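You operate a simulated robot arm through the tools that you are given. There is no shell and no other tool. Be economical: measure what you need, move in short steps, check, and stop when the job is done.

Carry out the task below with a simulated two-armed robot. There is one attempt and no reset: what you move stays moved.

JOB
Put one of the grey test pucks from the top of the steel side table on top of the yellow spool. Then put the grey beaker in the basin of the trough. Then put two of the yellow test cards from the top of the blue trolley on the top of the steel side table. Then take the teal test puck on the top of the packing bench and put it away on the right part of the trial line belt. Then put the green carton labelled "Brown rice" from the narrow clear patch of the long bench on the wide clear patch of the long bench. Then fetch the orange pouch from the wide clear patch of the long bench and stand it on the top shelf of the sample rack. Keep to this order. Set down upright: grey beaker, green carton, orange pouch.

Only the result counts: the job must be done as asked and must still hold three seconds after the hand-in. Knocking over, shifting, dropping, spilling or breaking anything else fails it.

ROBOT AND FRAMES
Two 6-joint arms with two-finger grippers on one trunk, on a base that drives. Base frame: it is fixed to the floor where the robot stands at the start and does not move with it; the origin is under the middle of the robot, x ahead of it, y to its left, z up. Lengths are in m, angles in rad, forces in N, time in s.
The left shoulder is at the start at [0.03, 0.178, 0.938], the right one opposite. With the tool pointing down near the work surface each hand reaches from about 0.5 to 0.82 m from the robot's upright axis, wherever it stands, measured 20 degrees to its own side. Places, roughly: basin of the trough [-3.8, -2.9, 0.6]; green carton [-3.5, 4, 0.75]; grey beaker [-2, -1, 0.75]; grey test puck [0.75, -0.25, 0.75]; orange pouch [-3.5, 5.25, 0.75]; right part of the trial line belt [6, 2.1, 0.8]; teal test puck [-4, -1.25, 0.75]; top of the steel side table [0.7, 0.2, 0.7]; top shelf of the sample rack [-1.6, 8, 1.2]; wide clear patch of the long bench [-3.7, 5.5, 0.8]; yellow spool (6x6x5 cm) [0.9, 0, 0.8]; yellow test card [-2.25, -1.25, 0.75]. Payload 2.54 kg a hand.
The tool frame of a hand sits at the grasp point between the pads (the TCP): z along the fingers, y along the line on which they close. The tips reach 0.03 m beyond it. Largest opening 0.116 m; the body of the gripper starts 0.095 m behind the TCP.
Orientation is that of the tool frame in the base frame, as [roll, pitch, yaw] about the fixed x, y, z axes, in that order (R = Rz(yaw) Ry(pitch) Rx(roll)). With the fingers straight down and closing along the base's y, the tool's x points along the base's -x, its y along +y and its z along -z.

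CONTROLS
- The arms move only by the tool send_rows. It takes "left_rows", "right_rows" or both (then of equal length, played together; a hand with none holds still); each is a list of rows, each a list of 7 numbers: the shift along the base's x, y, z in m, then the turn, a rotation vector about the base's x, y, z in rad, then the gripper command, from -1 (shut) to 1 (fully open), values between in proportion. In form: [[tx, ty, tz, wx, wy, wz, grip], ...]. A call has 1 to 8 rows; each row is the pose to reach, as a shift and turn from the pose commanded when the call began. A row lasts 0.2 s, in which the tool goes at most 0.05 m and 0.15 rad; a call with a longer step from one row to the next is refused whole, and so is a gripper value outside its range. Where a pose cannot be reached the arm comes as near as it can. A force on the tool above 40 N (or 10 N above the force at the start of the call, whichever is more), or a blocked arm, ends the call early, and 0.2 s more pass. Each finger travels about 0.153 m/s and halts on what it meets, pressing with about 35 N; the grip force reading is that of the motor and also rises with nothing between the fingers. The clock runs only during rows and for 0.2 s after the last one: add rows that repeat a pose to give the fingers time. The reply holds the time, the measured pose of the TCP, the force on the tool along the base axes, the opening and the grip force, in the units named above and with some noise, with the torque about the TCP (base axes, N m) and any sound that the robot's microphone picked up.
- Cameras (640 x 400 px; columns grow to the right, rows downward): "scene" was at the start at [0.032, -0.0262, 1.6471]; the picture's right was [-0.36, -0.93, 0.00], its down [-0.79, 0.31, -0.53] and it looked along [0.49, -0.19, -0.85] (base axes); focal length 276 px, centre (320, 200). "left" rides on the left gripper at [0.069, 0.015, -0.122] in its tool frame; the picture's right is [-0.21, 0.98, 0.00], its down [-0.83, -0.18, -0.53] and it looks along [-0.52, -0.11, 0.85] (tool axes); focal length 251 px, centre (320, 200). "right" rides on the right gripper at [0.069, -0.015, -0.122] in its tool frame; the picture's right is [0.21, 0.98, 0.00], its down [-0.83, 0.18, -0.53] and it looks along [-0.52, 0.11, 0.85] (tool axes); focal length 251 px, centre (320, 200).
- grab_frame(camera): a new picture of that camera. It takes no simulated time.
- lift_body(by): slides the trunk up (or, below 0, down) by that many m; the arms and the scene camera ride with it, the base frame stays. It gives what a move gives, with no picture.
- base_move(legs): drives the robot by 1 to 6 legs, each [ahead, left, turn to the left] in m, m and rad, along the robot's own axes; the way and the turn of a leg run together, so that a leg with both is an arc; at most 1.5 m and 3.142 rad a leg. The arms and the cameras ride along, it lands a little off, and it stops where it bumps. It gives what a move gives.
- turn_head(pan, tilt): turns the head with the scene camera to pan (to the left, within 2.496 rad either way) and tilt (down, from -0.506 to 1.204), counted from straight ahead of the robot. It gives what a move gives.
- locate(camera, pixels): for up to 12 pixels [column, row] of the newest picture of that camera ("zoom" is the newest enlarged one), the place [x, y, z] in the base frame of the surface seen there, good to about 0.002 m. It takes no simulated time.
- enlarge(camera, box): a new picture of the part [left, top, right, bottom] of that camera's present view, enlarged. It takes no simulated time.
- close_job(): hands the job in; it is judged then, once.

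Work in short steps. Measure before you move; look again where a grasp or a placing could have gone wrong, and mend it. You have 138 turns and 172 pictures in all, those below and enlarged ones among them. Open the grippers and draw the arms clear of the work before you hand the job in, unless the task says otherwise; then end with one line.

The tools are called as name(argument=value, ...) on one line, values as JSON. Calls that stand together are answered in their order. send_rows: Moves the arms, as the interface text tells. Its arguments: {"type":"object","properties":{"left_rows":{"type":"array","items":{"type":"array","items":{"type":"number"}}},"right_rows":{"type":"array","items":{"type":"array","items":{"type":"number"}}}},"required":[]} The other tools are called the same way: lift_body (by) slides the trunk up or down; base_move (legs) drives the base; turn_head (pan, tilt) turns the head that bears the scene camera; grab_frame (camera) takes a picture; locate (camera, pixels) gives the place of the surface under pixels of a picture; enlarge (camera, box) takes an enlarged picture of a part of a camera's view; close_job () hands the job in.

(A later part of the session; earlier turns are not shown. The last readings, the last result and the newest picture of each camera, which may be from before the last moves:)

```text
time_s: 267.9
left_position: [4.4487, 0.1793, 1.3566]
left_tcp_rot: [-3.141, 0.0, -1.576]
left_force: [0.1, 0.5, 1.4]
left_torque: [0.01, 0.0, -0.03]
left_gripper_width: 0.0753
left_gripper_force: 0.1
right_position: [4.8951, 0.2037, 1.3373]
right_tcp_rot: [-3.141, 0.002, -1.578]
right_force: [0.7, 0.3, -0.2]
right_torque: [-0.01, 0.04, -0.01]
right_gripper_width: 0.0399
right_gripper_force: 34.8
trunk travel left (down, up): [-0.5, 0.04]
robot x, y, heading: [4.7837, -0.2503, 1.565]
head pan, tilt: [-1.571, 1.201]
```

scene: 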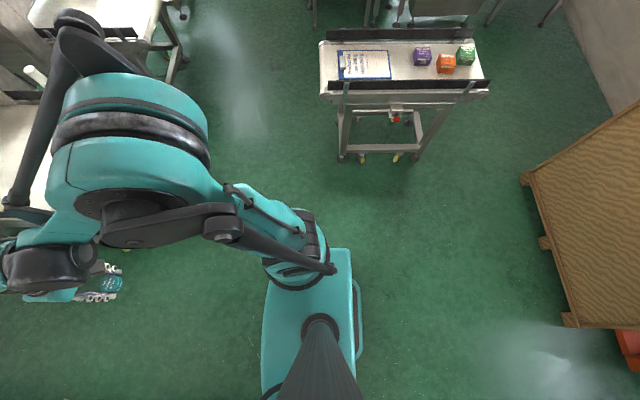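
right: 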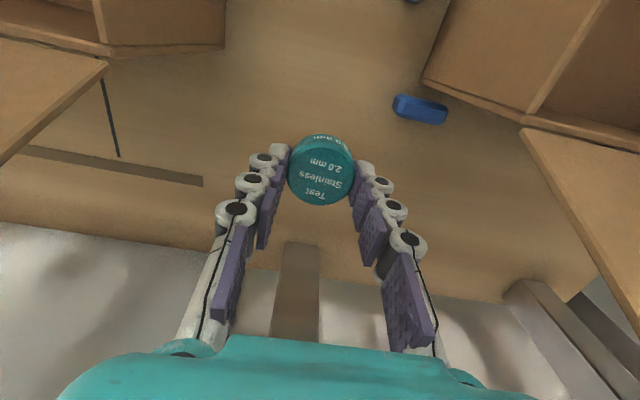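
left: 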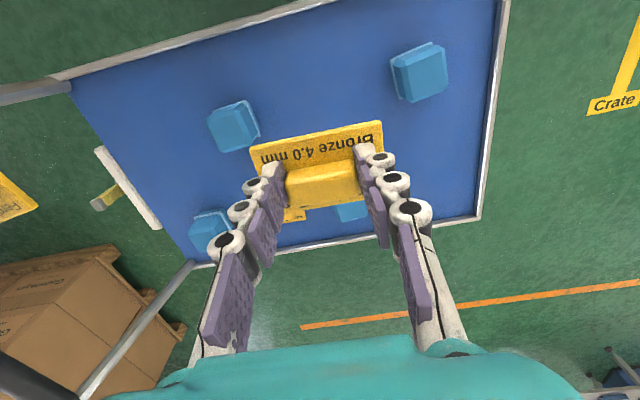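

On track (x 4.784). I continue to y≈1.15, then look ahead.

base_move(legs=[[0.9, 0, 0.006], [0.5, 0, 0]])

turn_head(pan=-0.6, tilt=0.85)

grab_frame(camera="scene")

```text
time_s: 275.2
left_position: [4.4554, 1.5859, 1.3558]
left_tcp_rot: [3.141, 0.0, -1.571]
left_force: [-0.4, -0.6, -0.1]
left_torque: [-0.02, 0.02, 0.01]
left_gripper_width: 0.0755
left_gripper_force: 0.0
right_position: [4.9014, 1.6118, 1.3373]
right_tcp_rot: [3.14, 0.001, -1.57]
right_force: [0.4, 0.3, 0.1]
right_torque: [-0.01, 0.02, -0.02]
right_gripper_width: 0.0398
right_gripper_force: 34.6
trunk travel left (down, up): [-0.5, 0.04]
robot x, y, heading: [4.7965, 1.1548, 1.569]
head pan, tilt: [-1.571, 1.201]
```

```text
time_s: 276.5
left_position: [4.4551, 1.5848, 1.3565]
left_tcp_rot: [-3.142, 0.002, -1.571]
left_force: [-0.2, -0.3, 0.3]
left_torque: [-0.03, 0.01, 0.03]
left_gripper_width: 0.0753
left_gripper_force: 0.0
right_position: [4.9012, 1.6111, 1.3389]
right_tcp_rot: [-3.141, -0.001, -1.571]
right_force: [0.6, 0.3, 0.5]
right_torque: [-0.05, -0.02, -0.01]
right_gripper_width: 0.0395
right_gripper_force: 34.7
trunk travel left (down, up): [-0.5, 0.04]
robot x, y, heading: [4.7944, 1.1552, 1.571]
head pan, tilt: [-0.6, 0.85]
```

```text
93 pictures are left
```

scene: 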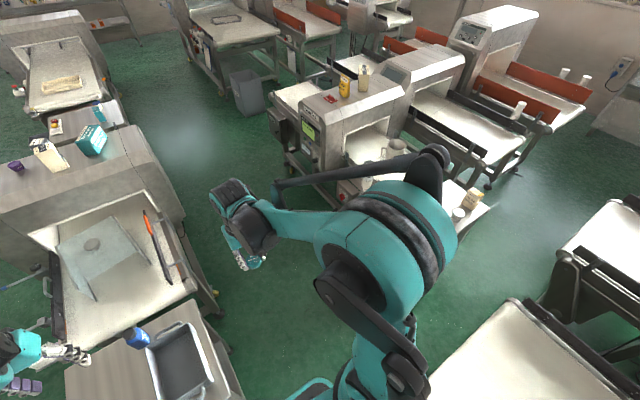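

I shift right to x≈5.05, go north to y≈1.95, and turn right to face the trial line.

base_move(legs=[[0, -0.25, 0], [0.8, 0, 0], [0, 0, -1.57]])

turn_head(pan=-0.1, tilt=0.8)

grab_frame(camera="scene")

```text
time_s: 278.3
left_position: [4.666, 1.6282, 1.3556]
left_tcp_rot: [3.14, 0.0, -1.696]
left_force: [-0.3, 1.1, 0.8]
left_torque: [-0.05, -0.01, 0.01]
left_gripper_width: 0.0755
left_gripper_force: 0.0
right_position: [5.1119, 1.5974, 1.3376]
right_tcp_rot: [3.14, 0.0, -1.697]
right_force: [-0.2, -0.4, -1.0]
right_torque: [-0.04, 0.0, -0.02]
right_gripper_width: 0.04
right_gripper_force: 34.8
trunk travel left (down, up): [-0.5, 0.04]
robot x, y, heading: [4.948, 1.1598, 1.445]
head pan, tilt: [-0.6, 0.85]
stopped in leg 1: the robot was blocked; the commanded pose is now the measured one
```

```text
time_s: 279.2
left_position: [4.6659, 1.6257, 1.3556]
left_tcp_rot: [3.14, 0.0, -1.696]
left_force: [0.5, -0.6, -0.8]
left_torque: [-0.04, -0.01, -0.04]
left_gripper_width: 0.0754
left_gripper_force: 0.0
right_position: [5.1119, 1.5966, 1.338]
right_tcp_rot: [-3.14, 0.0, -1.696]
right_force: [-0.2, -0.3, 0.2]
right_torque: [-0.03, -0.03, 0.03]
right_gripper_width: 0.0397
right_gripper_force: 35.4
trunk travel left (down, up): [-0.5, 0.04]
robot x, y, heading: [4.9502, 1.1609, 1.445]
head pan, tilt: [-0.099, 0.799]
```

```text
92 pictures are left
```

scene: 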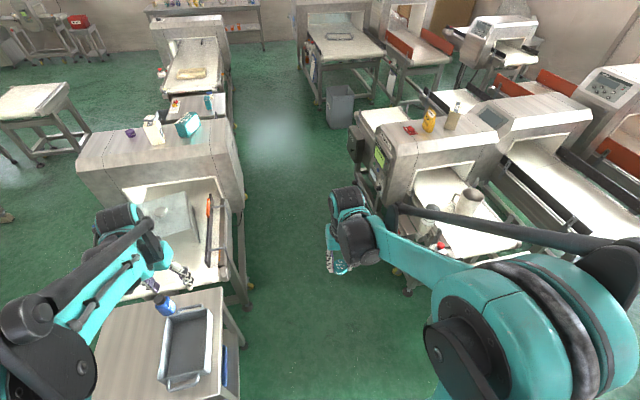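

Blocked, seemingly at the rear right by line B's end. I go straight ahead, away from it, and then look back to check nothing was displaced.

base_move(legs=[[0.5, 0, 0]])

turn_head(pan=-2.3, tilt=0.8)

grab_frame(camera="scene")

```text
time_s: 282.2
left_position: [4.7291, 2.1248, 1.3571]
left_tcp_rot: [3.14, -0.001, -1.695]
left_force: [0.9, -0.2, -0.4]
left_torque: [0.03, 0.01, -0.03]
left_gripper_width: 0.0754
left_gripper_force: 0.0
right_position: [5.1755, 2.0952, 1.3384]
right_tcp_rot: [3.141, -0.001, -1.695]
right_force: [0.1, -0.4, 0.3]
right_torque: [-0.01, 0.03, 0.01]
right_gripper_width: 0.0396
right_gripper_force: 34.7
trunk travel left (down, up): [-0.5, 0.04]
robot x, y, heading: [5.0113, 1.6592, 1.447]
head pan, tilt: [-0.099, 0.799]
```

```text
time_s: 284.2
left_position: [4.7288, 2.1247, 1.3569]
left_tcp_rot: [3.139, 0.0, -1.695]
left_force: [-0.3, -0.7, -0.1]
left_torque: [0.0, 0.02, 0.0]
left_gripper_width: 0.0754
left_gripper_force: 0.1
right_position: [5.1741, 2.0958, 1.3381]
right_tcp_rot: [-3.141, 0.001, -1.695]
right_force: [-0.3, 0.6, -0.9]
right_torque: [-0.01, 0.0, -0.01]
right_gripper_width: 0.0394
right_gripper_force: 34.9
trunk travel left (down, up): [-0.5, 0.04]
robot x, y, heading: [5.0098, 1.6601, 1.45]
head pan, tilt: [-2.3, 0.799]
```

```text
91 pictures are left
```

scene: 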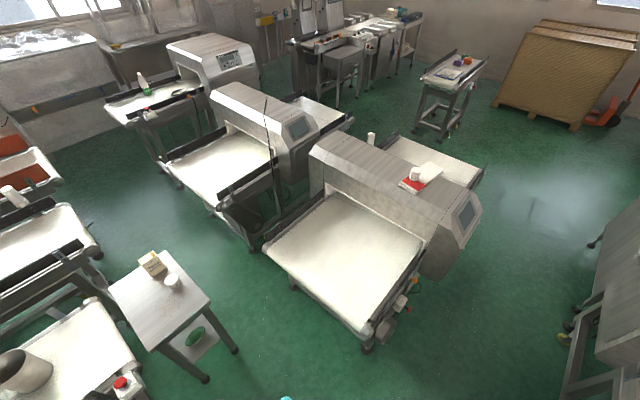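

Line B looks intact, with its loose items standing. I go on 0.4 m and turn right to face the trial line.

base_move(legs=[[0.42, 0, 0], [0, 0, -1.45]])

turn_head(pan=-0.1, tilt=0.9)

grab_frame(camera="scene")

```text
time_s: 290.4
left_position: [5.4933, 2.4147, 1.3563]
left_tcp_rot: [3.139, 0.0, 3.138]
left_force: [-0.1, -0.6, -0.1]
left_torque: [0.01, 0.02, -0.01]
left_gripper_width: 0.075
left_gripper_force: 0.1
right_position: [5.519, 1.9678, 1.3376]
right_tcp_rot: [-3.141, -0.001, 3.14]
right_force: [0.3, 0.8, -0.3]
right_torque: [-0.02, 0.01, -0.02]
right_gripper_width: 0.0396
right_gripper_force: 35.0
trunk travel left (down, up): [-0.5, 0.04]
robot x, y, heading: [5.0677, 2.0756, -0.004]
head pan, tilt: [-2.3, 0.799]
```

```text
time_s: 292.4
left_position: [5.4945, 2.4141, 1.3566]
left_tcp_rot: [3.141, 0.001, 3.139]
left_force: [-0.3, 0.7, 0.6]
left_torque: [0.01, -0.01, -0.01]
left_gripper_width: 0.0753
left_gripper_force: 0.0
right_position: [5.5193, 1.9693, 1.3373]
right_tcp_rot: [-3.142, 0.0, 3.14]
right_force: [-0.7, 0.7, -0.9]
right_torque: [0.05, -0.03, -0.01]
right_gripper_width: 0.04
right_gripper_force: 35.1
trunk travel left (down, up): [-0.5, 0.04]
robot x, y, heading: [5.0644, 2.0767, -0.004]
head pan, tilt: [-0.099, 0.901]
```

```text
90 pictures are left
```

scene: 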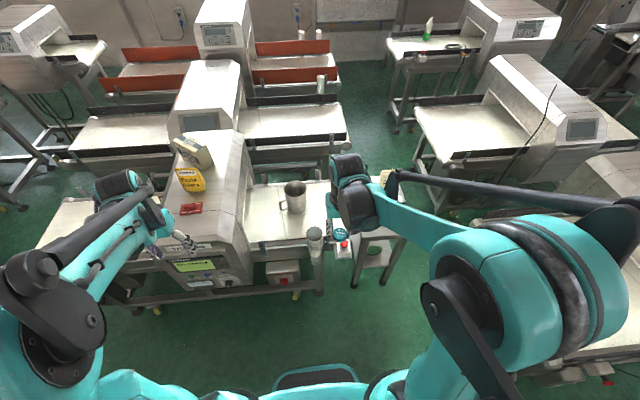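

I enlarge the right belt at (285,215) and measure free space.

enlarge(camera="scene", box=[235, 165, 365, 260])

locate(camera="zoom", pixels=[[60, 200], [60, 330], [150, 320], [130, 230], [440, 100], [410, 230], [300, 110], [290, 220], [390, 320], [200, 350], [350, 280], [450, 270]])

```text
4.21 times, centred on (300, 212) of scene
```

zoom: 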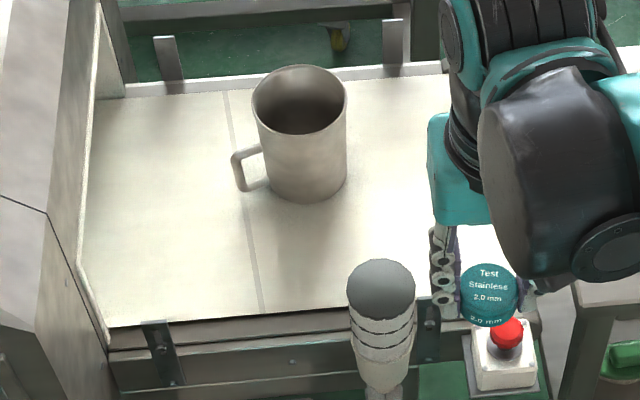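

```text
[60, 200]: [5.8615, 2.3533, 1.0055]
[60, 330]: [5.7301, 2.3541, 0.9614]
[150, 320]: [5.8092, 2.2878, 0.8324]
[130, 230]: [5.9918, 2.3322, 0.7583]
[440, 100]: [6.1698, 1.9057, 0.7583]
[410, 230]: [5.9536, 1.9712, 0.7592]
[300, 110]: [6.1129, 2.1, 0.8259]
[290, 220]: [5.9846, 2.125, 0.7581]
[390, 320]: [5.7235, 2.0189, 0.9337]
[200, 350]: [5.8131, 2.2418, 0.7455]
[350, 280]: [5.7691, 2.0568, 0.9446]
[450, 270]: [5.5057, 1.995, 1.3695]
```

Belt surface z 0.758; spot (5.94,1.98) is free, clear of the mug at (6.05,2.10). With the trunk still raised I drive 0.19 m ahead.

base_move(legs=[[0.19, 0, 0.004]])

grab_frame(camera="right")

grab_frame(camera="scene")

```text
time_s: 294.0
left_position: [5.6845, 2.4157, 1.3562]
left_tcp_rot: [3.141, 0.001, -3.14]
left_force: [-0.5, -0.2, -0.4]
left_torque: [-0.02, -0.03, 0.07]
left_gripper_width: 0.0756
left_gripper_force: 0.0
right_position: [5.7099, 1.9705, 1.3396]
right_tcp_rot: [-3.14, 0.002, -3.141]
right_force: [-0.1, 0.1, -0.5]
right_torque: [0.0, 0.02, 0.0]
right_gripper_width: 0.0396
right_gripper_force: 35.0
trunk travel left (down, up): [-0.5, 0.04]
robot x, y, heading: [5.2556, 2.0745, 0.002]
head pan, tilt: [-0.099, 0.901]
```

```text
88 pictures are left
```

right: 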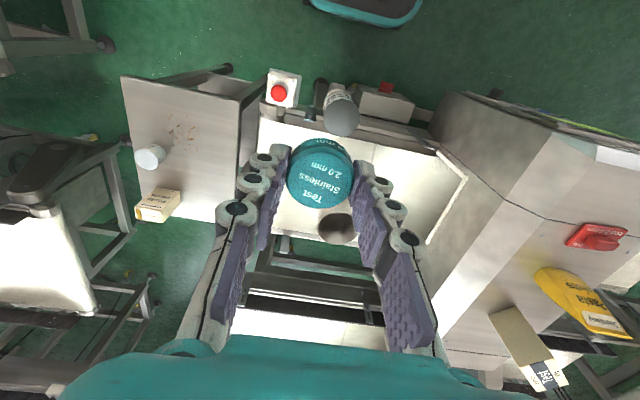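

```text
87 pictures are left
```

scene: 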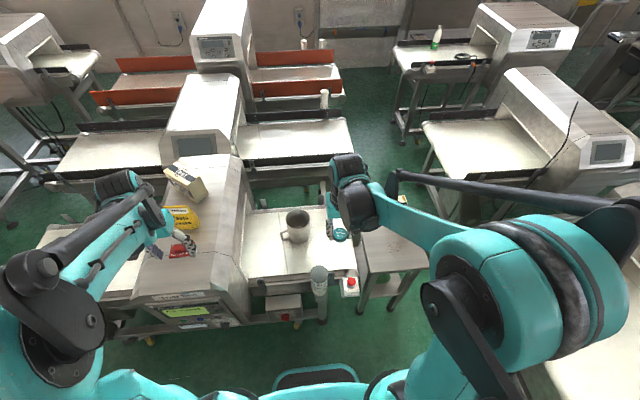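

I measure the belt's right end, mug and canister from the right camera.

locate(camera="right", pixels=[[260, 130], [240, 120], [280, 92], [340, 115], [337, 227], [385, 160], [265, 205], [370, 150], [430, 170], [350, 100], [335, 90]])

```text
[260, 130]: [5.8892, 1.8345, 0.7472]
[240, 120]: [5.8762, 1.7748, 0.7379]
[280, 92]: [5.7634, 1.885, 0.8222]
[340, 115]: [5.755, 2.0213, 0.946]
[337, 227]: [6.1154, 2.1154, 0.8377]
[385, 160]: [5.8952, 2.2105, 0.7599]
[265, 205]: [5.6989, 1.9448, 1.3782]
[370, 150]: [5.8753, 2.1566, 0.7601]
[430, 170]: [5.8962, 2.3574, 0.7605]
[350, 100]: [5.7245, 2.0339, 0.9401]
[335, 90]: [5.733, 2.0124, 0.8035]
```

I move above (5.95,1.99) and start lowering.

send_rows(right_rows=[[0.04, 0.003, 0, 0, 0, 0, -1], [0.08, 0.007, 0, 0, 0, 0, -1], [0.12, 0.01, -0.02, 0, 0, 0, -1], [0.16, 0.013, -0.04, 0, 0, 0, -1], [0.2, 0.017, -0.06, 0, 0, 0, -1], [0.24, 0.02, -0.08, 0, 0, 0, -1], [0.24, 0.02, -0.125, 0, 0, 0, -1], [0.24, 0.02, -0.17, 0, 0, 0, -1]])

send_rows(right_rows=[[0, 0, -0.045, 0, 0, 0, -1], [0, 0, -0.09, 0, 0, 0, -1], [0, 0, -0.135, 0, 0, 0, -1], [0, 0, -0.18, 0, 0, 0, -1], [0, 0, -0.22, 0, 0, 0, -1], [0, 0, -0.26, 0, 0, 0, -1], [0, 0, -0.3, 0, 0, 0, -1]])

grab_frame(camera="right")

grab_frame(camera="scene")

```text
time_s: 295.8
left_position: [5.6865, 2.4157, 1.3554]
left_tcp_rot: [3.139, 0.0, -3.14]
left_force: [0.1, -0.1, 0.4]
left_torque: [0.0, 0.01, 0.01]
left_gripper_width: 0.0754
left_gripper_force: 0.0
right_position: [5.9523, 1.9897, 1.1656]
right_tcp_rot: [-3.141, 0.001, -3.14]
right_force: [0.8, -0.4, 0.0]
right_torque: [0.0, 0.07, -0.04]
right_gripper_width: 0.0397
right_gripper_force: 35.6
trunk travel left (down, up): [-0.5, 0.04]
robot x, y, heading: [5.2537, 2.0805, 0.003]
head pan, tilt: [-0.099, 0.901]
```

```text
time_s: 297.4
left_position: [5.6847, 2.4167, 1.3559]
left_tcp_rot: [3.14, 0.0, -3.141]
left_force: [-0.7, 0.5, 1.1]
left_torque: [0.0, 0.01, -0.04]
left_gripper_width: 0.0756
left_gripper_force: 0.0
right_position: [5.8994, 1.9829, 0.9658]
right_tcp_rot: [3.142, 0.002, -3.14]
right_force: [-0.7, 0.5, -0.3]
right_torque: [0.02, 0.01, 0.03]
right_gripper_width: 0.0397
right_gripper_force: 35.3
right hand out of reach, approached as far as the arm can: row 4, 5, 6, 7
trunk travel left (down, up): [-0.5, 0.04]
robot x, y, heading: [5.2603, 2.0749, -0.004]
head pan, tilt: [-0.099, 0.901]
```

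```text
86 pictures are left
```

right: 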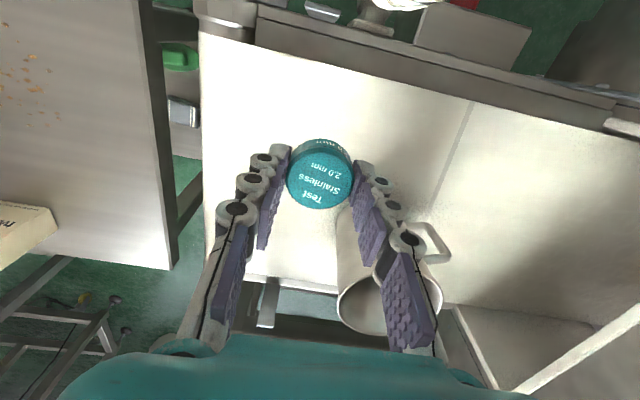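

```text
85 pictures are left
```

scene: 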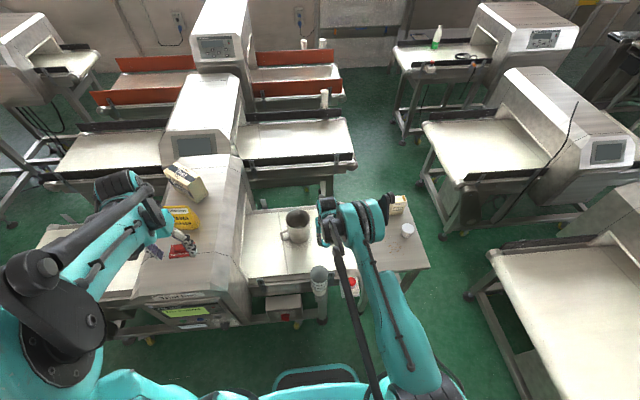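

The raised trunk limits reach. I raise both hands first, then lower the trunk 0.2 m.

send_rows(left_rows=[[0, 0, 0.03, 0, 0, 0, 0.3], [-0.01, 0, 0.06, 0, 0, 0, 0.3], [-0.02, 0, 0.09, 0, 0, 0, 0.3], [-0.03, 0, 0.12, 0, 0, 0, 0.3], [-0.04, 0, 0.15, 0, 0, 0, 0.3]], right_rows=[[0, 0, 0.04, 0, 0, 0, -1], [0, 0, 0.08, 0, 0, 0, -1], [0, 0, 0.12, 0, 0, 0, -1], [0, 0, 0.16, 0, 0, 0, -1], [0, 0, 0.2, 0, 0, 0, -1]])

lift_body(by=-0.2)

grab_frame(camera="right")

```text
time_s: 298.6
left_position: [5.6428, 2.4153, 1.5064]
left_tcp_rot: [3.138, 0.002, -3.139]
left_force: [0.1, -0.7, 1.2]
left_torque: [0.01, -0.08, 0.01]
left_gripper_width: 0.0756
left_gripper_force: 0.0
right_position: [5.8976, 1.981, 1.1654]
right_tcp_rot: [-3.141, 0.001, -3.141]
right_force: [-0.2, 0.5, -0.3]
right_torque: [0.01, -0.06, -0.03]
right_gripper_width: 0.0396
right_gripper_force: 34.3
trunk travel left (down, up): [-0.5, 0.04]
robot x, y, heading: [5.258, 2.0787, 0.002]
head pan, tilt: [-0.099, 0.901]
```

```text
time_s: 300.8
left_position: [5.6442, 2.4148, 1.3064]
left_tcp_rot: [3.14, 0.0, -3.139]
left_force: [0.0, 0.2, -0.5]
left_torque: [0.0, -0.03, 0.01]
left_gripper_width: 0.0753
left_gripper_force: 0.1
right_position: [5.9008, 1.9816, 0.9643]
right_tcp_rot: [3.142, -0.001, -3.14]
right_force: [0.0, 0.4, -0.3]
right_torque: [0.02, 0.0, 0.02]
right_gripper_width: 0.0399
right_gripper_force: 35.0
trunk travel left (down, up): [-0.3, 0.24]
robot x, y, heading: [5.2553, 2.0735, 0.001]
head pan, tilt: [-0.099, 0.901]
```

```text
84 pictures are left
```

right: 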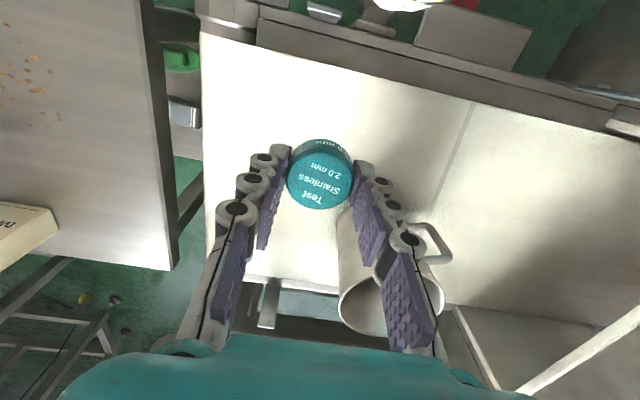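

I shift 4 cm further in and lower to just above the belt.

send_rows(right_rows=[[0.02, 0, -0.03, 0, 0, 0, -1], [0.04, 0, -0.06, 0, 0, 0, -1], [0.04, 0, -0.1, 0, 0, 0, -1], [0.04, 0, -0.13, 0, 0, 0, -1], [0.04, 0, -0.155, 0, 0, 0, -1], [0.04, 0, -0.165, 0, 0, 0, -1], [0.04, 0, -0.165, 0, 0, 0, -1]])

grab_frame(camera="right")

```text
time_s: 302.4
left_position: [5.6455, 2.4152, 1.3055]
left_tcp_rot: [3.14, 0.0, -3.14]
left_force: [0.5, 0.2, 0.2]
left_torque: [-0.03, -0.01, 0.03]
left_gripper_width: 0.0753
left_gripper_force: 0.0
right_position: [5.9417, 1.9809, 0.7988]
right_tcp_rot: [3.14, -0.001, -3.14]
right_force: [-0.2, 0.8, -0.1]
right_torque: [0.0, -0.05, 0.02]
right_gripper_width: 0.0396
right_gripper_force: 34.9
trunk travel left (down, up): [-0.3, 0.24]
robot x, y, heading: [5.2602, 2.0784, 0.003]
head pan, tilt: [-0.099, 0.901]
```

```text
83 pictures are left
```

right: 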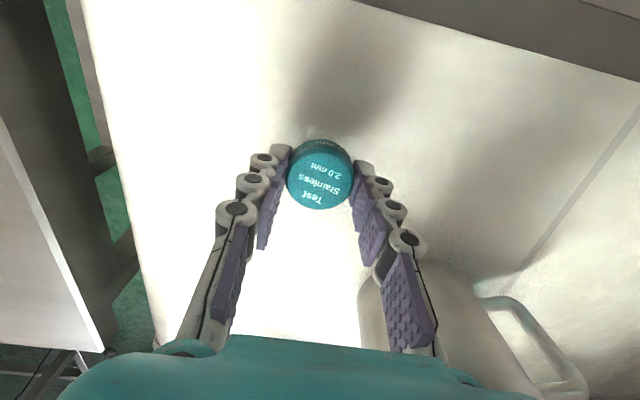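

Close now; I lower 9 mm, release with a small opening, and rise.

send_rows(right_rows=[[0, 0, -0.005, 0, 0, 0, -1], [0, 0, -0.009, 0, 0, 0, -1], [0, 0, -0.009, 0, 0, 0, -0.1], [0, 0, -0.009, 0, 0, 0, 0.1], [0, 0, -0.009, 0, 0, 0, 0.1], [0, 0, 0.03, 0, 0, 0, 0.1], [0, 0, 0.07, 0, 0, 0, 0.1], [0, 0, 0.11, 0, 0, 0, 0.1]])

grab_frame(camera="right")

```text
time_s: 304.2
left_position: [5.6445, 2.4148, 1.3057]
left_tcp_rot: [3.14, 0.001, -3.139]
left_force: [0.2, -0.4, -0.3]
left_torque: [0.05, 0.0, -0.01]
left_gripper_width: 0.0755
left_gripper_force: 0.1
right_position: [5.9394, 1.982, 0.9108]
right_tcp_rot: [-3.141, 0.0, -3.141]
right_force: [-0.8, -0.1, -0.3]
right_torque: [-0.02, -0.02, 0.03]
right_gripper_width: 0.0639
right_gripper_force: 0.1
trunk travel left (down, up): [-0.3, 0.24]
robot x, y, heading: [5.2565, 2.0735, -0.004]
head pan, tilt: [-0.099, 0.901]
```

```text
82 pictures are left
```

right: 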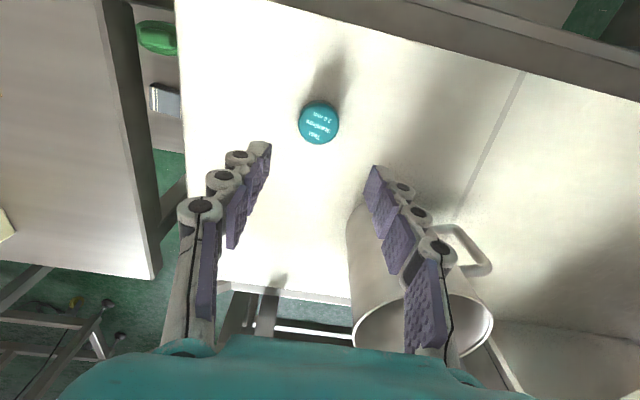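

The teal puck lies on the belt. I raise the hand, lift the trunk, back off, and turn north to look for the way to the long bench.

send_rows(right_rows=[[0, 0, 0.045, 0, 0, 0, 0.1], [0, 0, 0.09, 0, 0, 0, 0.1], [0, 0, 0.135, 0, 0, 0, 0.1], [0, 0, 0.18, 0, 0, 0, 0.1], [-0.04, 0, 0.2, 0, 0, 0, 0.1], [-0.085, 0, 0.21, 0, 0, 0, 0.1], [-0.13, 0, 0.22, 0, 0, 0, 0.1], [-0.175, 0, 0.23, 0, 0, 0, 0.1]])

lift_body(by=0.2)

base_move(legs=[[-0.2, 0, 0], [0, 0, 1.57]])

turn_head(pan=0.3, tilt=0.4)

grab_frame(camera="scene")

```text
time_s: 306.0
left_position: [5.6408, 2.4144, 1.3069]
left_tcp_rot: [3.141, 0.001, -3.141]
left_force: [-0.2, -0.2, 1.2]
left_torque: [0.0, -0.05, 0.02]
left_gripper_width: 0.0756
left_gripper_force: 0.0
right_position: [5.7629, 1.9805, 1.1403]
right_tcp_rot: [-3.141, 0.002, -3.139]
right_force: [-0.2, 0.7, 0.3]
right_torque: [0.02, -0.03, -0.01]
right_gripper_width: 0.0641
right_gripper_force: 0.0
trunk travel left (down, up): [-0.3, 0.24]
robot x, y, heading: [5.2584, 2.0719, 0.004]
head pan, tilt: [-0.099, 0.901]
```

```text
time_s: 308.1
left_position: [5.6444, 2.4144, 1.506]
left_tcp_rot: [3.141, 0.0, -3.139]
left_force: [-0.3, 0.3, -0.7]
left_torque: [-0.03, 0.0, 0.0]
left_gripper_width: 0.0756
left_gripper_force: 0.0
right_position: [5.7658, 1.98, 1.3395]
right_tcp_rot: [-3.142, -0.001, -3.14]
right_force: [-0.8, 0.8, -0.8]
right_torque: [-0.01, -0.01, 0.0]
right_gripper_width: 0.0636
right_gripper_force: 0.0
trunk travel left (down, up): [-0.5, 0.04]
robot x, y, heading: [5.2531, 2.0758, -0.003]
head pan, tilt: [-0.099, 0.901]
```

```text
time_s: 313.6
left_position: [4.7108, 2.4594, 1.5057]
left_tcp_rot: [3.141, 0.0, -1.56]
left_force: [0.1, 0.5, -0.2]
left_torque: [0.02, -0.01, -0.03]
left_gripper_width: 0.0753
left_gripper_force: 0.1
right_position: [5.1439, 2.584, 1.3398]
right_tcp_rot: [-3.141, 0.0, -1.561]
right_force: [-0.1, 0.2, 0.5]
right_torque: [0.02, 0.01, 0.0]
right_gripper_width: 0.0637
right_gripper_force: 0.0
trunk travel left (down, up): [-0.5, 0.04]
robot x, y, heading: [5.054, 2.0755, 1.584]
head pan, tilt: [-0.099, 0.901]
```

```text
time_s: 314.5
left_position: [4.7104, 2.4594, 1.5057]
left_tcp_rot: [3.14, -0.001, -1.56]
left_force: [-0.3, 0.0, -0.1]
left_torque: [-0.01, 0.03, 0.03]
left_gripper_width: 0.0754
left_gripper_force: 0.0
right_position: [5.1448, 2.5844, 1.341]
right_tcp_rot: [3.14, 0.0, -1.56]
right_force: [1.3, 0.2, 0.6]
right_torque: [0.0, 0.02, 0.01]
right_gripper_width: 0.0638
right_gripper_force: 0.1
trunk travel left (down, up): [-0.5, 0.04]
robot x, y, heading: [5.0533, 2.0764, 1.581]
head pan, tilt: [0.3, 0.4]
```

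```text
81 pictures are left
```

scene: 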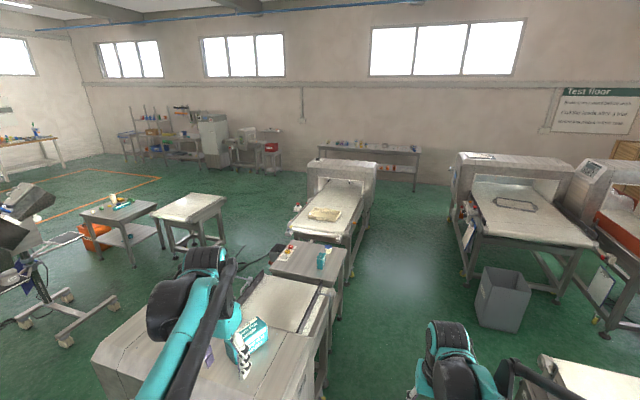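

I measure the northern lane: bin (478,325), line legs (330,290),(355,262),(370,215), far bench and tables at left.

locate(camera="scene", pixels=[[478, 325], [462, 278], [355, 268], [370, 228], [374, 170], [330, 168], [415, 190], [225, 245], [130, 265], [300, 240], [370, 190], [270, 200]])

enlarge(camera="scene", box=[0, 80, 320, 280])

```text
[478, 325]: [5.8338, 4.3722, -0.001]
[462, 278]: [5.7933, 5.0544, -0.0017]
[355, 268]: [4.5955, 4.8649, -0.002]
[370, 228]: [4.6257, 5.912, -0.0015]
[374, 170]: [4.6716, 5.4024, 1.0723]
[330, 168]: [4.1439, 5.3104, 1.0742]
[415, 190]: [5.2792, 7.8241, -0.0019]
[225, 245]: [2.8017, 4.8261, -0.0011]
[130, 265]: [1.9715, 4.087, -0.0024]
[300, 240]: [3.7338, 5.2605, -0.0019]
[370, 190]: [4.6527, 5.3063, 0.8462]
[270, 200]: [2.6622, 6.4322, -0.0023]
```

```text
2.00 times, centred on (160, 180) of scene
```

zoom: 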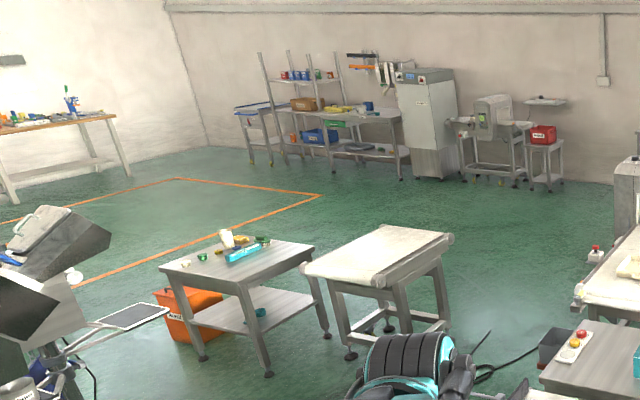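

The lane north (x 4.7–5.8) is open. I drive north to y≈6.5 and turn west.

base_move(legs=[[1.5, -0.1, -0.01], [1.5, 0, 0], [1.45, 0, 0], [0, 0, 1.57]])

turn_head(pan=0, tilt=0.3)

grab_frame(camera="scene")

```text
refused: leg 1 is longer than a leg can be; nothing moved
```

```text
time_s: 315.3
left_position: [4.7096, 2.4598, 1.5057]
left_tcp_rot: [3.138, 0.0, -1.56]
left_force: [-0.9, -0.3, 0.6]
left_torque: [0.0, 0.01, -0.03]
left_gripper_width: 0.0753
left_gripper_force: 0.0
right_position: [5.1438, 2.5841, 1.3395]
right_tcp_rot: [-3.14, -0.001, -1.561]
right_force: [0.5, -0.7, 0.5]
right_torque: [-0.01, -0.02, 0.01]
right_gripper_width: 0.0638
right_gripper_force: 0.1
trunk travel left (down, up): [-0.5, 0.04]
robot x, y, heading: [5.0551, 2.0764, 1.58]
head pan, tilt: [0.0, 0.3]
```

```text
79 pictures are left
```

scene: 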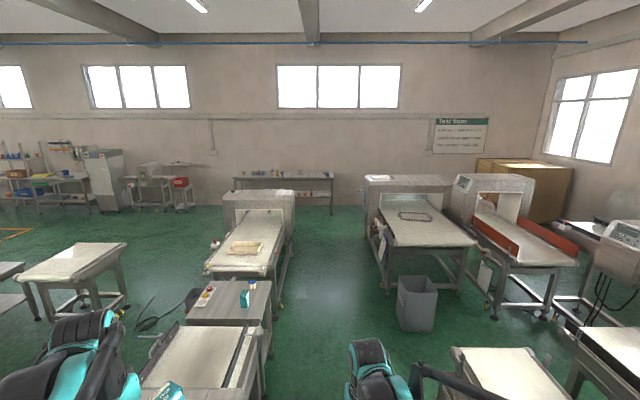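

A leg was slightly too long; I resend with shorter legs.

base_move(legs=[[1.4, -0.1, -0.01], [1.5, 0, 0], [1.45, 0, 0], [0, 0, 1.57]])

grab_frame(camera="scene")

```text
time_s: 340.1
left_position: [4.7795, 6.1247, 1.5069]
left_tcp_rot: [3.14, -0.001, -0.008]
left_force: [0.6, 0.8, 0.4]
left_torque: [-0.01, -0.01, -0.01]
left_gripper_width: 0.0753
left_gripper_force: 0.2
right_position: [4.6624, 6.561, 1.3402]
right_tcp_rot: [-3.141, 0.001, -0.008]
right_force: [-0.5, 0.0, 0.1]
right_torque: [-0.01, -0.02, -0.03]
right_gripper_width: 0.0638
right_gripper_force: 0.1
trunk travel left (down, up): [-0.5, 0.04]
robot x, y, heading: [5.169, 6.4645, 3.134]
head pan, tilt: [0.0, 0.3]
```

```text
78 pictures are left
```

scene: 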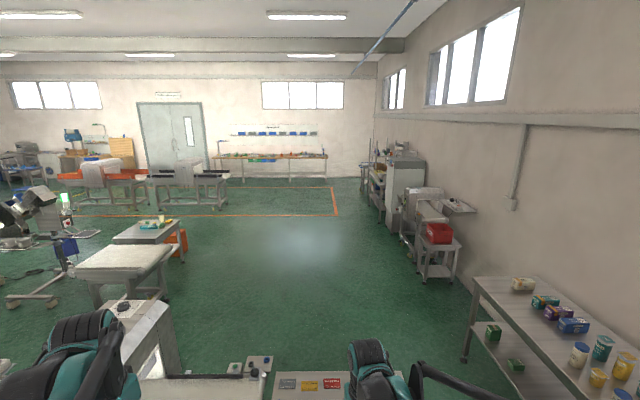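

Something stands right ahead, at (320,385) and (200,390). I measure its extent and the bench at right.

locate(camera="scene", pixels=[[300, 385], [260, 375], [270, 360], [400, 380], [340, 372], [480, 285], [465, 360], [450, 290], [420, 278], [560, 390], [310, 158], [240, 155]])

enlarge(camera="scene", box=[190, 100, 470, 260])

```text
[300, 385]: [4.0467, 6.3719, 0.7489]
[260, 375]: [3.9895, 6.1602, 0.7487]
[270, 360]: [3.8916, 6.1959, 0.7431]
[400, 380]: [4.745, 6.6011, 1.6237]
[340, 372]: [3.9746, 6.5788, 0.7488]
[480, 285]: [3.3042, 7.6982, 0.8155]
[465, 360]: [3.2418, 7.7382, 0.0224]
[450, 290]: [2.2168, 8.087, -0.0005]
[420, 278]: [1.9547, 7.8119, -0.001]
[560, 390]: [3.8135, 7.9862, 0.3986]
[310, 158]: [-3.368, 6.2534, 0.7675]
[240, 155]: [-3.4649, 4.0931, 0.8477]
```

```text
2.29 times, centred on (330, 180) of scene
```

zoom: 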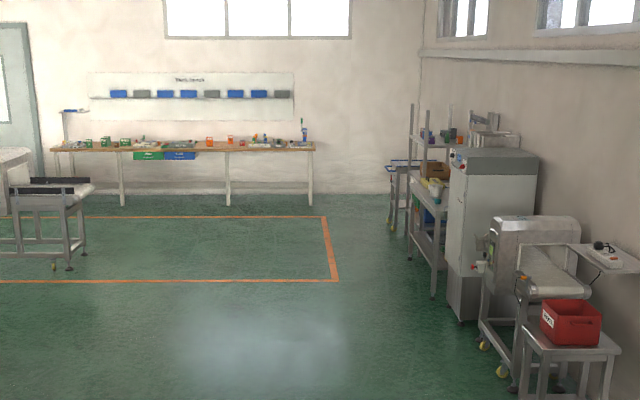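

The tray table ends near y≈6.7 and the bench starts at y≈7.7; I shift to y≈7.2 and drive west 3 m.

base_move(legs=[[0, -0.74, 0.008], [1.4, 0, 0], [1.4, 0, 0]])

turn_head(pan=0.3, tilt=0.3)

grab_frame(camera="scene")

```text
time_s: 357.2
left_position: [2.0193, 6.9228, 1.5066]
left_tcp_rot: [3.14, 0.001, -0.011]
left_force: [0.3, 0.8, 0.3]
left_torque: [0.01, 0.02, -0.01]
left_gripper_width: 0.0755
left_gripper_force: 0.0
right_position: [1.9031, 7.3582, 1.3405]
right_tcp_rot: [3.139, 0.0, -0.009]
right_force: [-0.3, 0.5, 0.0]
right_torque: [0.01, 0.01, 0.01]
right_gripper_width: 0.0637
right_gripper_force: 0.1
trunk travel left (down, up): [-0.5, 0.04]
robot x, y, heading: [2.4107, 7.2553, 3.133]
head pan, tilt: [0.0, 0.3]
```

```text
time_s: 358.0
left_position: [2.0185, 6.921, 1.5053]
left_tcp_rot: [3.14, -0.001, -0.01]
left_force: [0.2, 0.8, -0.1]
left_torque: [0.01, 0.01, -0.01]
left_gripper_width: 0.0756
left_gripper_force: 0.0
right_position: [1.9029, 7.3595, 1.3383]
right_tcp_rot: [-3.14, 0.0, -0.009]
right_force: [-0.3, 0.4, 0.0]
right_torque: [-0.04, 0.03, 0.04]
right_gripper_width: 0.0633
right_gripper_force: 0.1
trunk travel left (down, up): [-0.5, 0.04]
robot x, y, heading: [2.4083, 7.259, 3.133]
head pan, tilt: [0.3, 0.3]
```

```text
76 pictures are left
```

scene: 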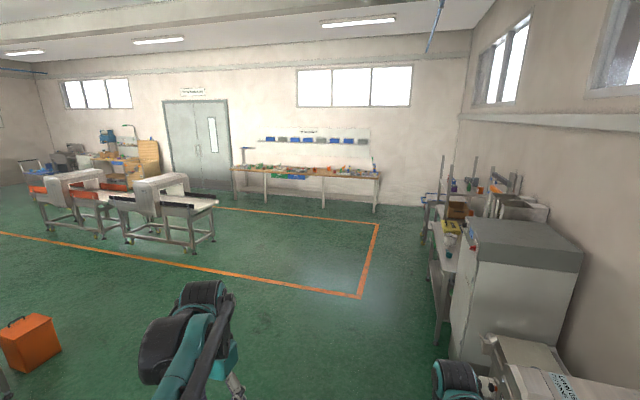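

I measure the conveyor's nearest feet, the bench front and the rack.

locate(camera="scene", pixels=[[192, 252], [213, 240], [218, 203], [236, 170], [380, 178], [375, 212], [437, 345], [425, 235], [450, 235], [470, 188]])

enlarge(camera="scene", box=[225, 130, 395, 220])

enlarge(camera="scene", box=[410, 150, 550, 260])

```text
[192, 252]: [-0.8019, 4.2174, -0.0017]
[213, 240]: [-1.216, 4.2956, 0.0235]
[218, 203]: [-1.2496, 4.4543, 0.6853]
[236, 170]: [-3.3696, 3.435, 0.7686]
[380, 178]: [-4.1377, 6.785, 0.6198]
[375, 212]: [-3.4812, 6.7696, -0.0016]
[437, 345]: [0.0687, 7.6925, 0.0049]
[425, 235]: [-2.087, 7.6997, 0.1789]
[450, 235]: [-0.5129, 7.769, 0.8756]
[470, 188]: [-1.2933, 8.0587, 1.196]
```

```text
3.76 times, centred on (310, 175) of scene
```

zoom: 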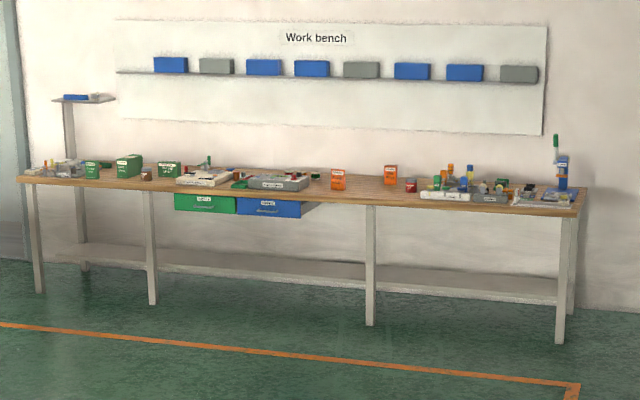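

```text
3.64 times, centred on (480, 205) of scene
```

zoom: 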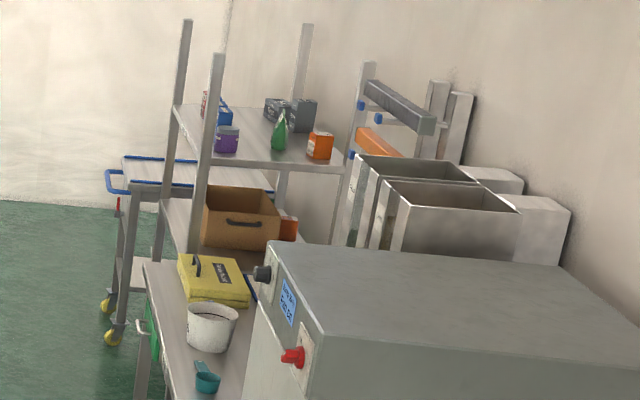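

Bench front x≈-3.37, y 3.43–6.78, top z 0.768. I drive diagonally to about (-2.45,5.0).

base_move(legs=[[1.215, 0.56, 0.008], [1.215, 0.56, 0], [1.215, 0.56, 0], [1.215, 0.56, 0]])

turn_head(pan=0.3, tilt=0.7)

grab_frame(camera="scene")

```text
time_s: 383.6
left_position: [-2.7535, 4.512, 1.5064]
left_tcp_rot: [-3.141, -0.001, 0.075]
left_force: [0.3, 0.0, 0.3]
left_torque: [-0.01, 0.0, 0.02]
left_gripper_width: 0.0753
left_gripper_force: 0.0
right_position: [-2.9057, 4.9357, 1.3395]
right_tcp_rot: [3.141, 0.0, 0.075]
right_force: [0.6, -0.5, -0.5]
right_torque: [0.0, -0.01, 0.05]
right_gripper_width: 0.0638
right_gripper_force: 0.1
trunk travel left (down, up): [-0.5, 0.04]
robot x, y, heading: [-2.395, 4.8785, -3.059]
head pan, tilt: [0.3, 0.3]
```

```text
time_s: 384.5
left_position: [-2.7524, 4.5114, 1.5057]
left_tcp_rot: [3.139, 0.0, 0.076]
left_force: [0.0, 0.0, -0.4]
left_torque: [0.01, 0.01, 0.01]
left_gripper_width: 0.0753
left_gripper_force: 0.0
right_position: [-2.9061, 4.9368, 1.3405]
right_tcp_rot: [3.141, 0.001, 0.078]
right_force: [0.5, 0.9, 0.2]
right_torque: [-0.01, 0.03, 0.03]
right_gripper_width: 0.064
right_gripper_force: 0.0
trunk travel left (down, up): [-0.5, 0.04]
robot x, y, heading: [-2.3907, 4.8772, -3.068]
head pan, tilt: [0.3, 0.7]
```

```text
73 pictures are left
```

scene: 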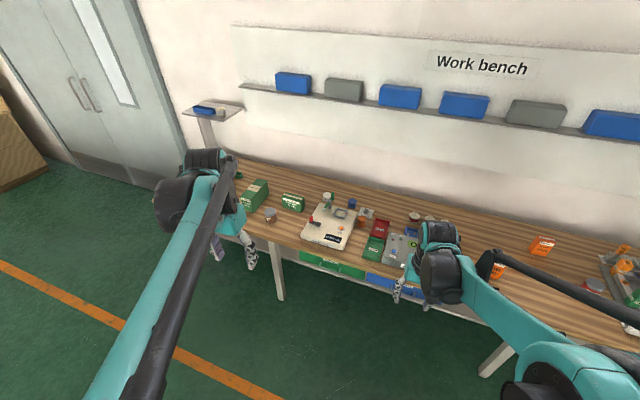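

I lower the trunk again, straighten, and enlarge the bench's left part with the green cartons.

lift_body(by=-0.3)

base_move(legs=[[0, 0.45, -0.073]])

turn_head(pan=0.05, tilt=0.65)

grab_frame(camera="scene")

enlarge(camera="scene", box=[160, 130, 400, 280])

```text
time_s: 387.5
left_position: [-2.752, 4.5119, 1.2063]
left_tcp_rot: [3.14, -0.001, 0.076]
left_force: [0.4, 0.6, 0.1]
left_torque: [0.04, 0.0, 0.01]
left_gripper_width: 0.0753
left_gripper_force: 0.1
right_position: [-2.9062, 4.9357, 1.04]
right_tcp_rot: [-3.142, 0.0, 0.075]
right_force: [0.4, 0.3, -0.3]
right_torque: [0.02, 0.02, -0.02]
right_gripper_width: 0.0637
right_gripper_force: 0.0
trunk travel left (down, up): [-0.2, 0.34]
robot x, y, heading: [-2.3945, 4.8797, -3.068]
head pan, tilt: [0.3, 0.7]
```

```text
time_s: 390.2
left_position: [-2.7657, 4.0894, 1.2058]
left_tcp_rot: [3.14, 0.001, -0.005]
left_force: [0.6, -0.7, 1.0]
left_torque: [0.03, -0.02, -0.02]
left_gripper_width: 0.0755
left_gripper_force: 0.1
right_position: [-2.8839, 4.5257, 1.0397]
right_tcp_rot: [-3.14, -0.001, -0.005]
right_force: [0.3, 0.0, -0.3]
right_torque: [-0.02, 0.01, -0.01]
right_gripper_width: 0.0636
right_gripper_force: 0.0
trunk travel left (down, up): [-0.2, 0.34]
robot x, y, heading: [-2.3776, 4.4262, 3.135]
head pan, tilt: [0.3, 0.7]
```

```text
time_s: 391.0
left_position: [-2.7656, 4.091, 1.2063]
left_tcp_rot: [3.141, 0.0, -0.006]
left_force: [-1.3, 1.2, 0.4]
left_torque: [-0.01, 0.0, 0.02]
left_gripper_width: 0.0755
left_gripper_force: 0.1
right_position: [-2.8838, 4.5263, 1.0399]
right_tcp_rot: [3.141, -0.002, -0.006]
right_force: [0.2, 0.2, 0.4]
right_torque: [0.0, -0.03, -0.02]
right_gripper_width: 0.0636
right_gripper_force: 0.1
trunk travel left (down, up): [-0.2, 0.34]
robot x, y, heading: [-2.3769, 4.4297, 3.139]
head pan, tilt: [0.051, 0.649]
```

```text
72 pictures are left
```

scene: 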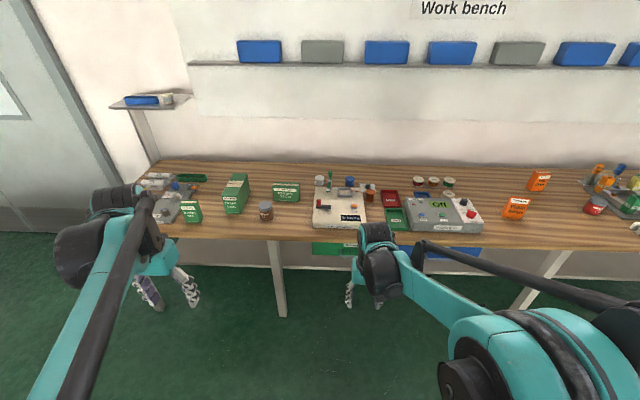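

```text
2.67 times, centred on (280, 205) of scene
```

zoom: 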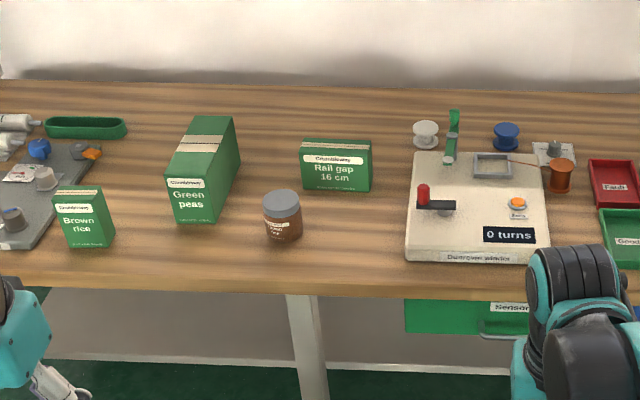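

The "Brown rice" carton is at zoom (83,218). I measure it and its neighbours.

locate(camera="zoom", pixels=[[55, 198], [98, 193], [68, 246], [113, 244], [83, 220], [76, 193], [38, 185], [48, 230], [108, 215], [175, 218], [270, 235], [140, 270]])

locate(camera="scene", pixels=[[516, 206], [539, 180], [508, 200], [528, 200], [512, 217], [570, 200], [480, 190], [600, 210], [595, 205], [545, 225], [480, 215]])

enlarge(camera="scene", box=[440, 150, 640, 260])

```text
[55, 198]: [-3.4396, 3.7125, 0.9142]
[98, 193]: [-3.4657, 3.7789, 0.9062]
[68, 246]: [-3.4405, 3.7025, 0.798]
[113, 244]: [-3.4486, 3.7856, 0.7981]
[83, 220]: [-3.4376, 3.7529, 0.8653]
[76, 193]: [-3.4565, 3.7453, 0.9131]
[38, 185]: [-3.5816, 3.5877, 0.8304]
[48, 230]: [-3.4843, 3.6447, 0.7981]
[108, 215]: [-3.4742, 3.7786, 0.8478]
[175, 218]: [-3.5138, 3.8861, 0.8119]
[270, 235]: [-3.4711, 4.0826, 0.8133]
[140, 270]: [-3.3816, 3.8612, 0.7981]
```

```text
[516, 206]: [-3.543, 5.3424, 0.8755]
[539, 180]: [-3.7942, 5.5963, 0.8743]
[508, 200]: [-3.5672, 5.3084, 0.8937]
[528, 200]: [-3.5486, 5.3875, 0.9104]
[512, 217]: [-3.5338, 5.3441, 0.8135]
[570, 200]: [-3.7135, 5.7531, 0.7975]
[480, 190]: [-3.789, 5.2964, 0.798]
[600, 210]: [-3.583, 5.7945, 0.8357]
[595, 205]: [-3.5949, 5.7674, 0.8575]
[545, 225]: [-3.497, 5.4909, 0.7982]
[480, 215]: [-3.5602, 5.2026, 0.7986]
```

```text
3.20 times, centred on (540, 205) of scene
```

zoom: 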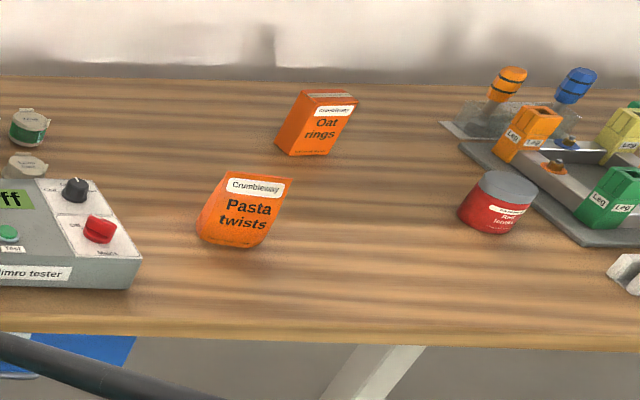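

The pouch is "Pasta twists" at (-3.545,5.345); the bench top is z 0.798. Now I drive up to the Brown rice carton for the left hand.

base_move(legs=[[0, 0.48, 0.004], [0.42, 0, 0]])

send_rows(left_rows=[[-0.03, 0.015, -0.02, 0, 0, 0, 0.5], [-0.06, 0.03, -0.04, 0, 0, 0, 0.7], [-0.09, 0.045, -0.06, 0, 0, 0.02, 0.9], [-0.12, 0.06, -0.08, 0, 0, 0.04, 0.9], [-0.15, 0.075, -0.1, 0, 0, 0.06, 0.9], [-0.18, 0.09, -0.12, 0, 0, 0.08, 0.9], [-0.21, 0.105, -0.14, 0, 0, 0.1, 0.9], [-0.24, 0.12, -0.15, 0, 0, 0.1, 0.9]])

grab_frame(camera="left")

```text
time_s: 396.0
left_position: [-3.1886, 3.6134, 1.2054]
left_tcp_rot: [3.14, 0.0, -0.006]
left_force: [-0.2, -0.1, -0.2]
left_torque: [0.0, -0.04, 0.04]
left_gripper_width: 0.0753
left_gripper_force: 0.1
right_position: [-3.3074, 4.0481, 1.0398]
right_tcp_rot: [-3.14, 0.001, -0.003]
right_force: [0.1, -0.1, -0.2]
right_torque: [0.0, -0.06, -0.02]
right_gripper_width: 0.0638
right_gripper_force: 0.0
trunk travel left (down, up): [-0.2, 0.34]
robot x, y, heading: [-2.801, 3.9499, 3.137]
head pan, tilt: [0.051, 0.649]
```

```text
time_s: 397.8
left_position: [-3.4297, 3.7342, 1.0557]
left_tcp_rot: [3.141, 0.002, 0.098]
left_force: [0.3, -0.8, 0.4]
left_torque: [-0.02, -0.04, -0.01]
left_gripper_width: 0.1101
left_gripper_force: 0.1
right_position: [-3.3085, 4.049, 1.0389]
right_tcp_rot: [-3.141, 0.001, -0.002]
right_force: [0.0, -0.8, -0.3]
right_torque: [0.0, 0.01, 0.0]
right_gripper_width: 0.0638
right_gripper_force: 0.0
trunk travel left (down, up): [-0.2, 0.34]
robot x, y, heading: [-2.7985, 3.9519, 3.141]
head pan, tilt: [0.051, 0.649]
```

```text
69 pictures are left
```

left: 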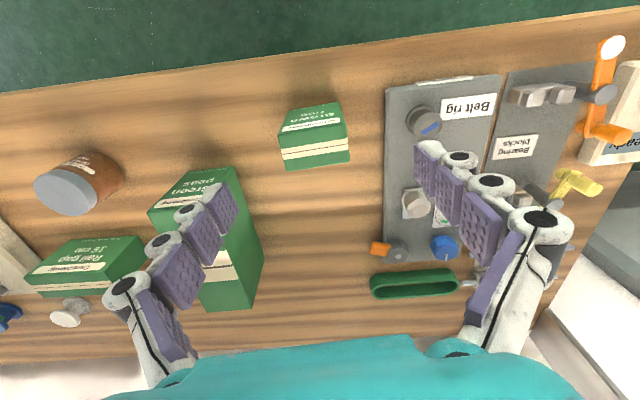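

I measure the carton's top corners in the left view.

locate(camera="left", pixels=[[281, 137], [346, 126], [346, 160], [286, 167], [315, 148], [338, 105], [389, 150], [200, 180]])

```text
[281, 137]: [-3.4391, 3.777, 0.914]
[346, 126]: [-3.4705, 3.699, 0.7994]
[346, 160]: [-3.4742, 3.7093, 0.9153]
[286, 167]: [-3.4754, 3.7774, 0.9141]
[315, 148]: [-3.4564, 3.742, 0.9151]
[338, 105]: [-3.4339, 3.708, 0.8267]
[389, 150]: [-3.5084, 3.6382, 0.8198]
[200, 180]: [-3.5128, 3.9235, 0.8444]
```

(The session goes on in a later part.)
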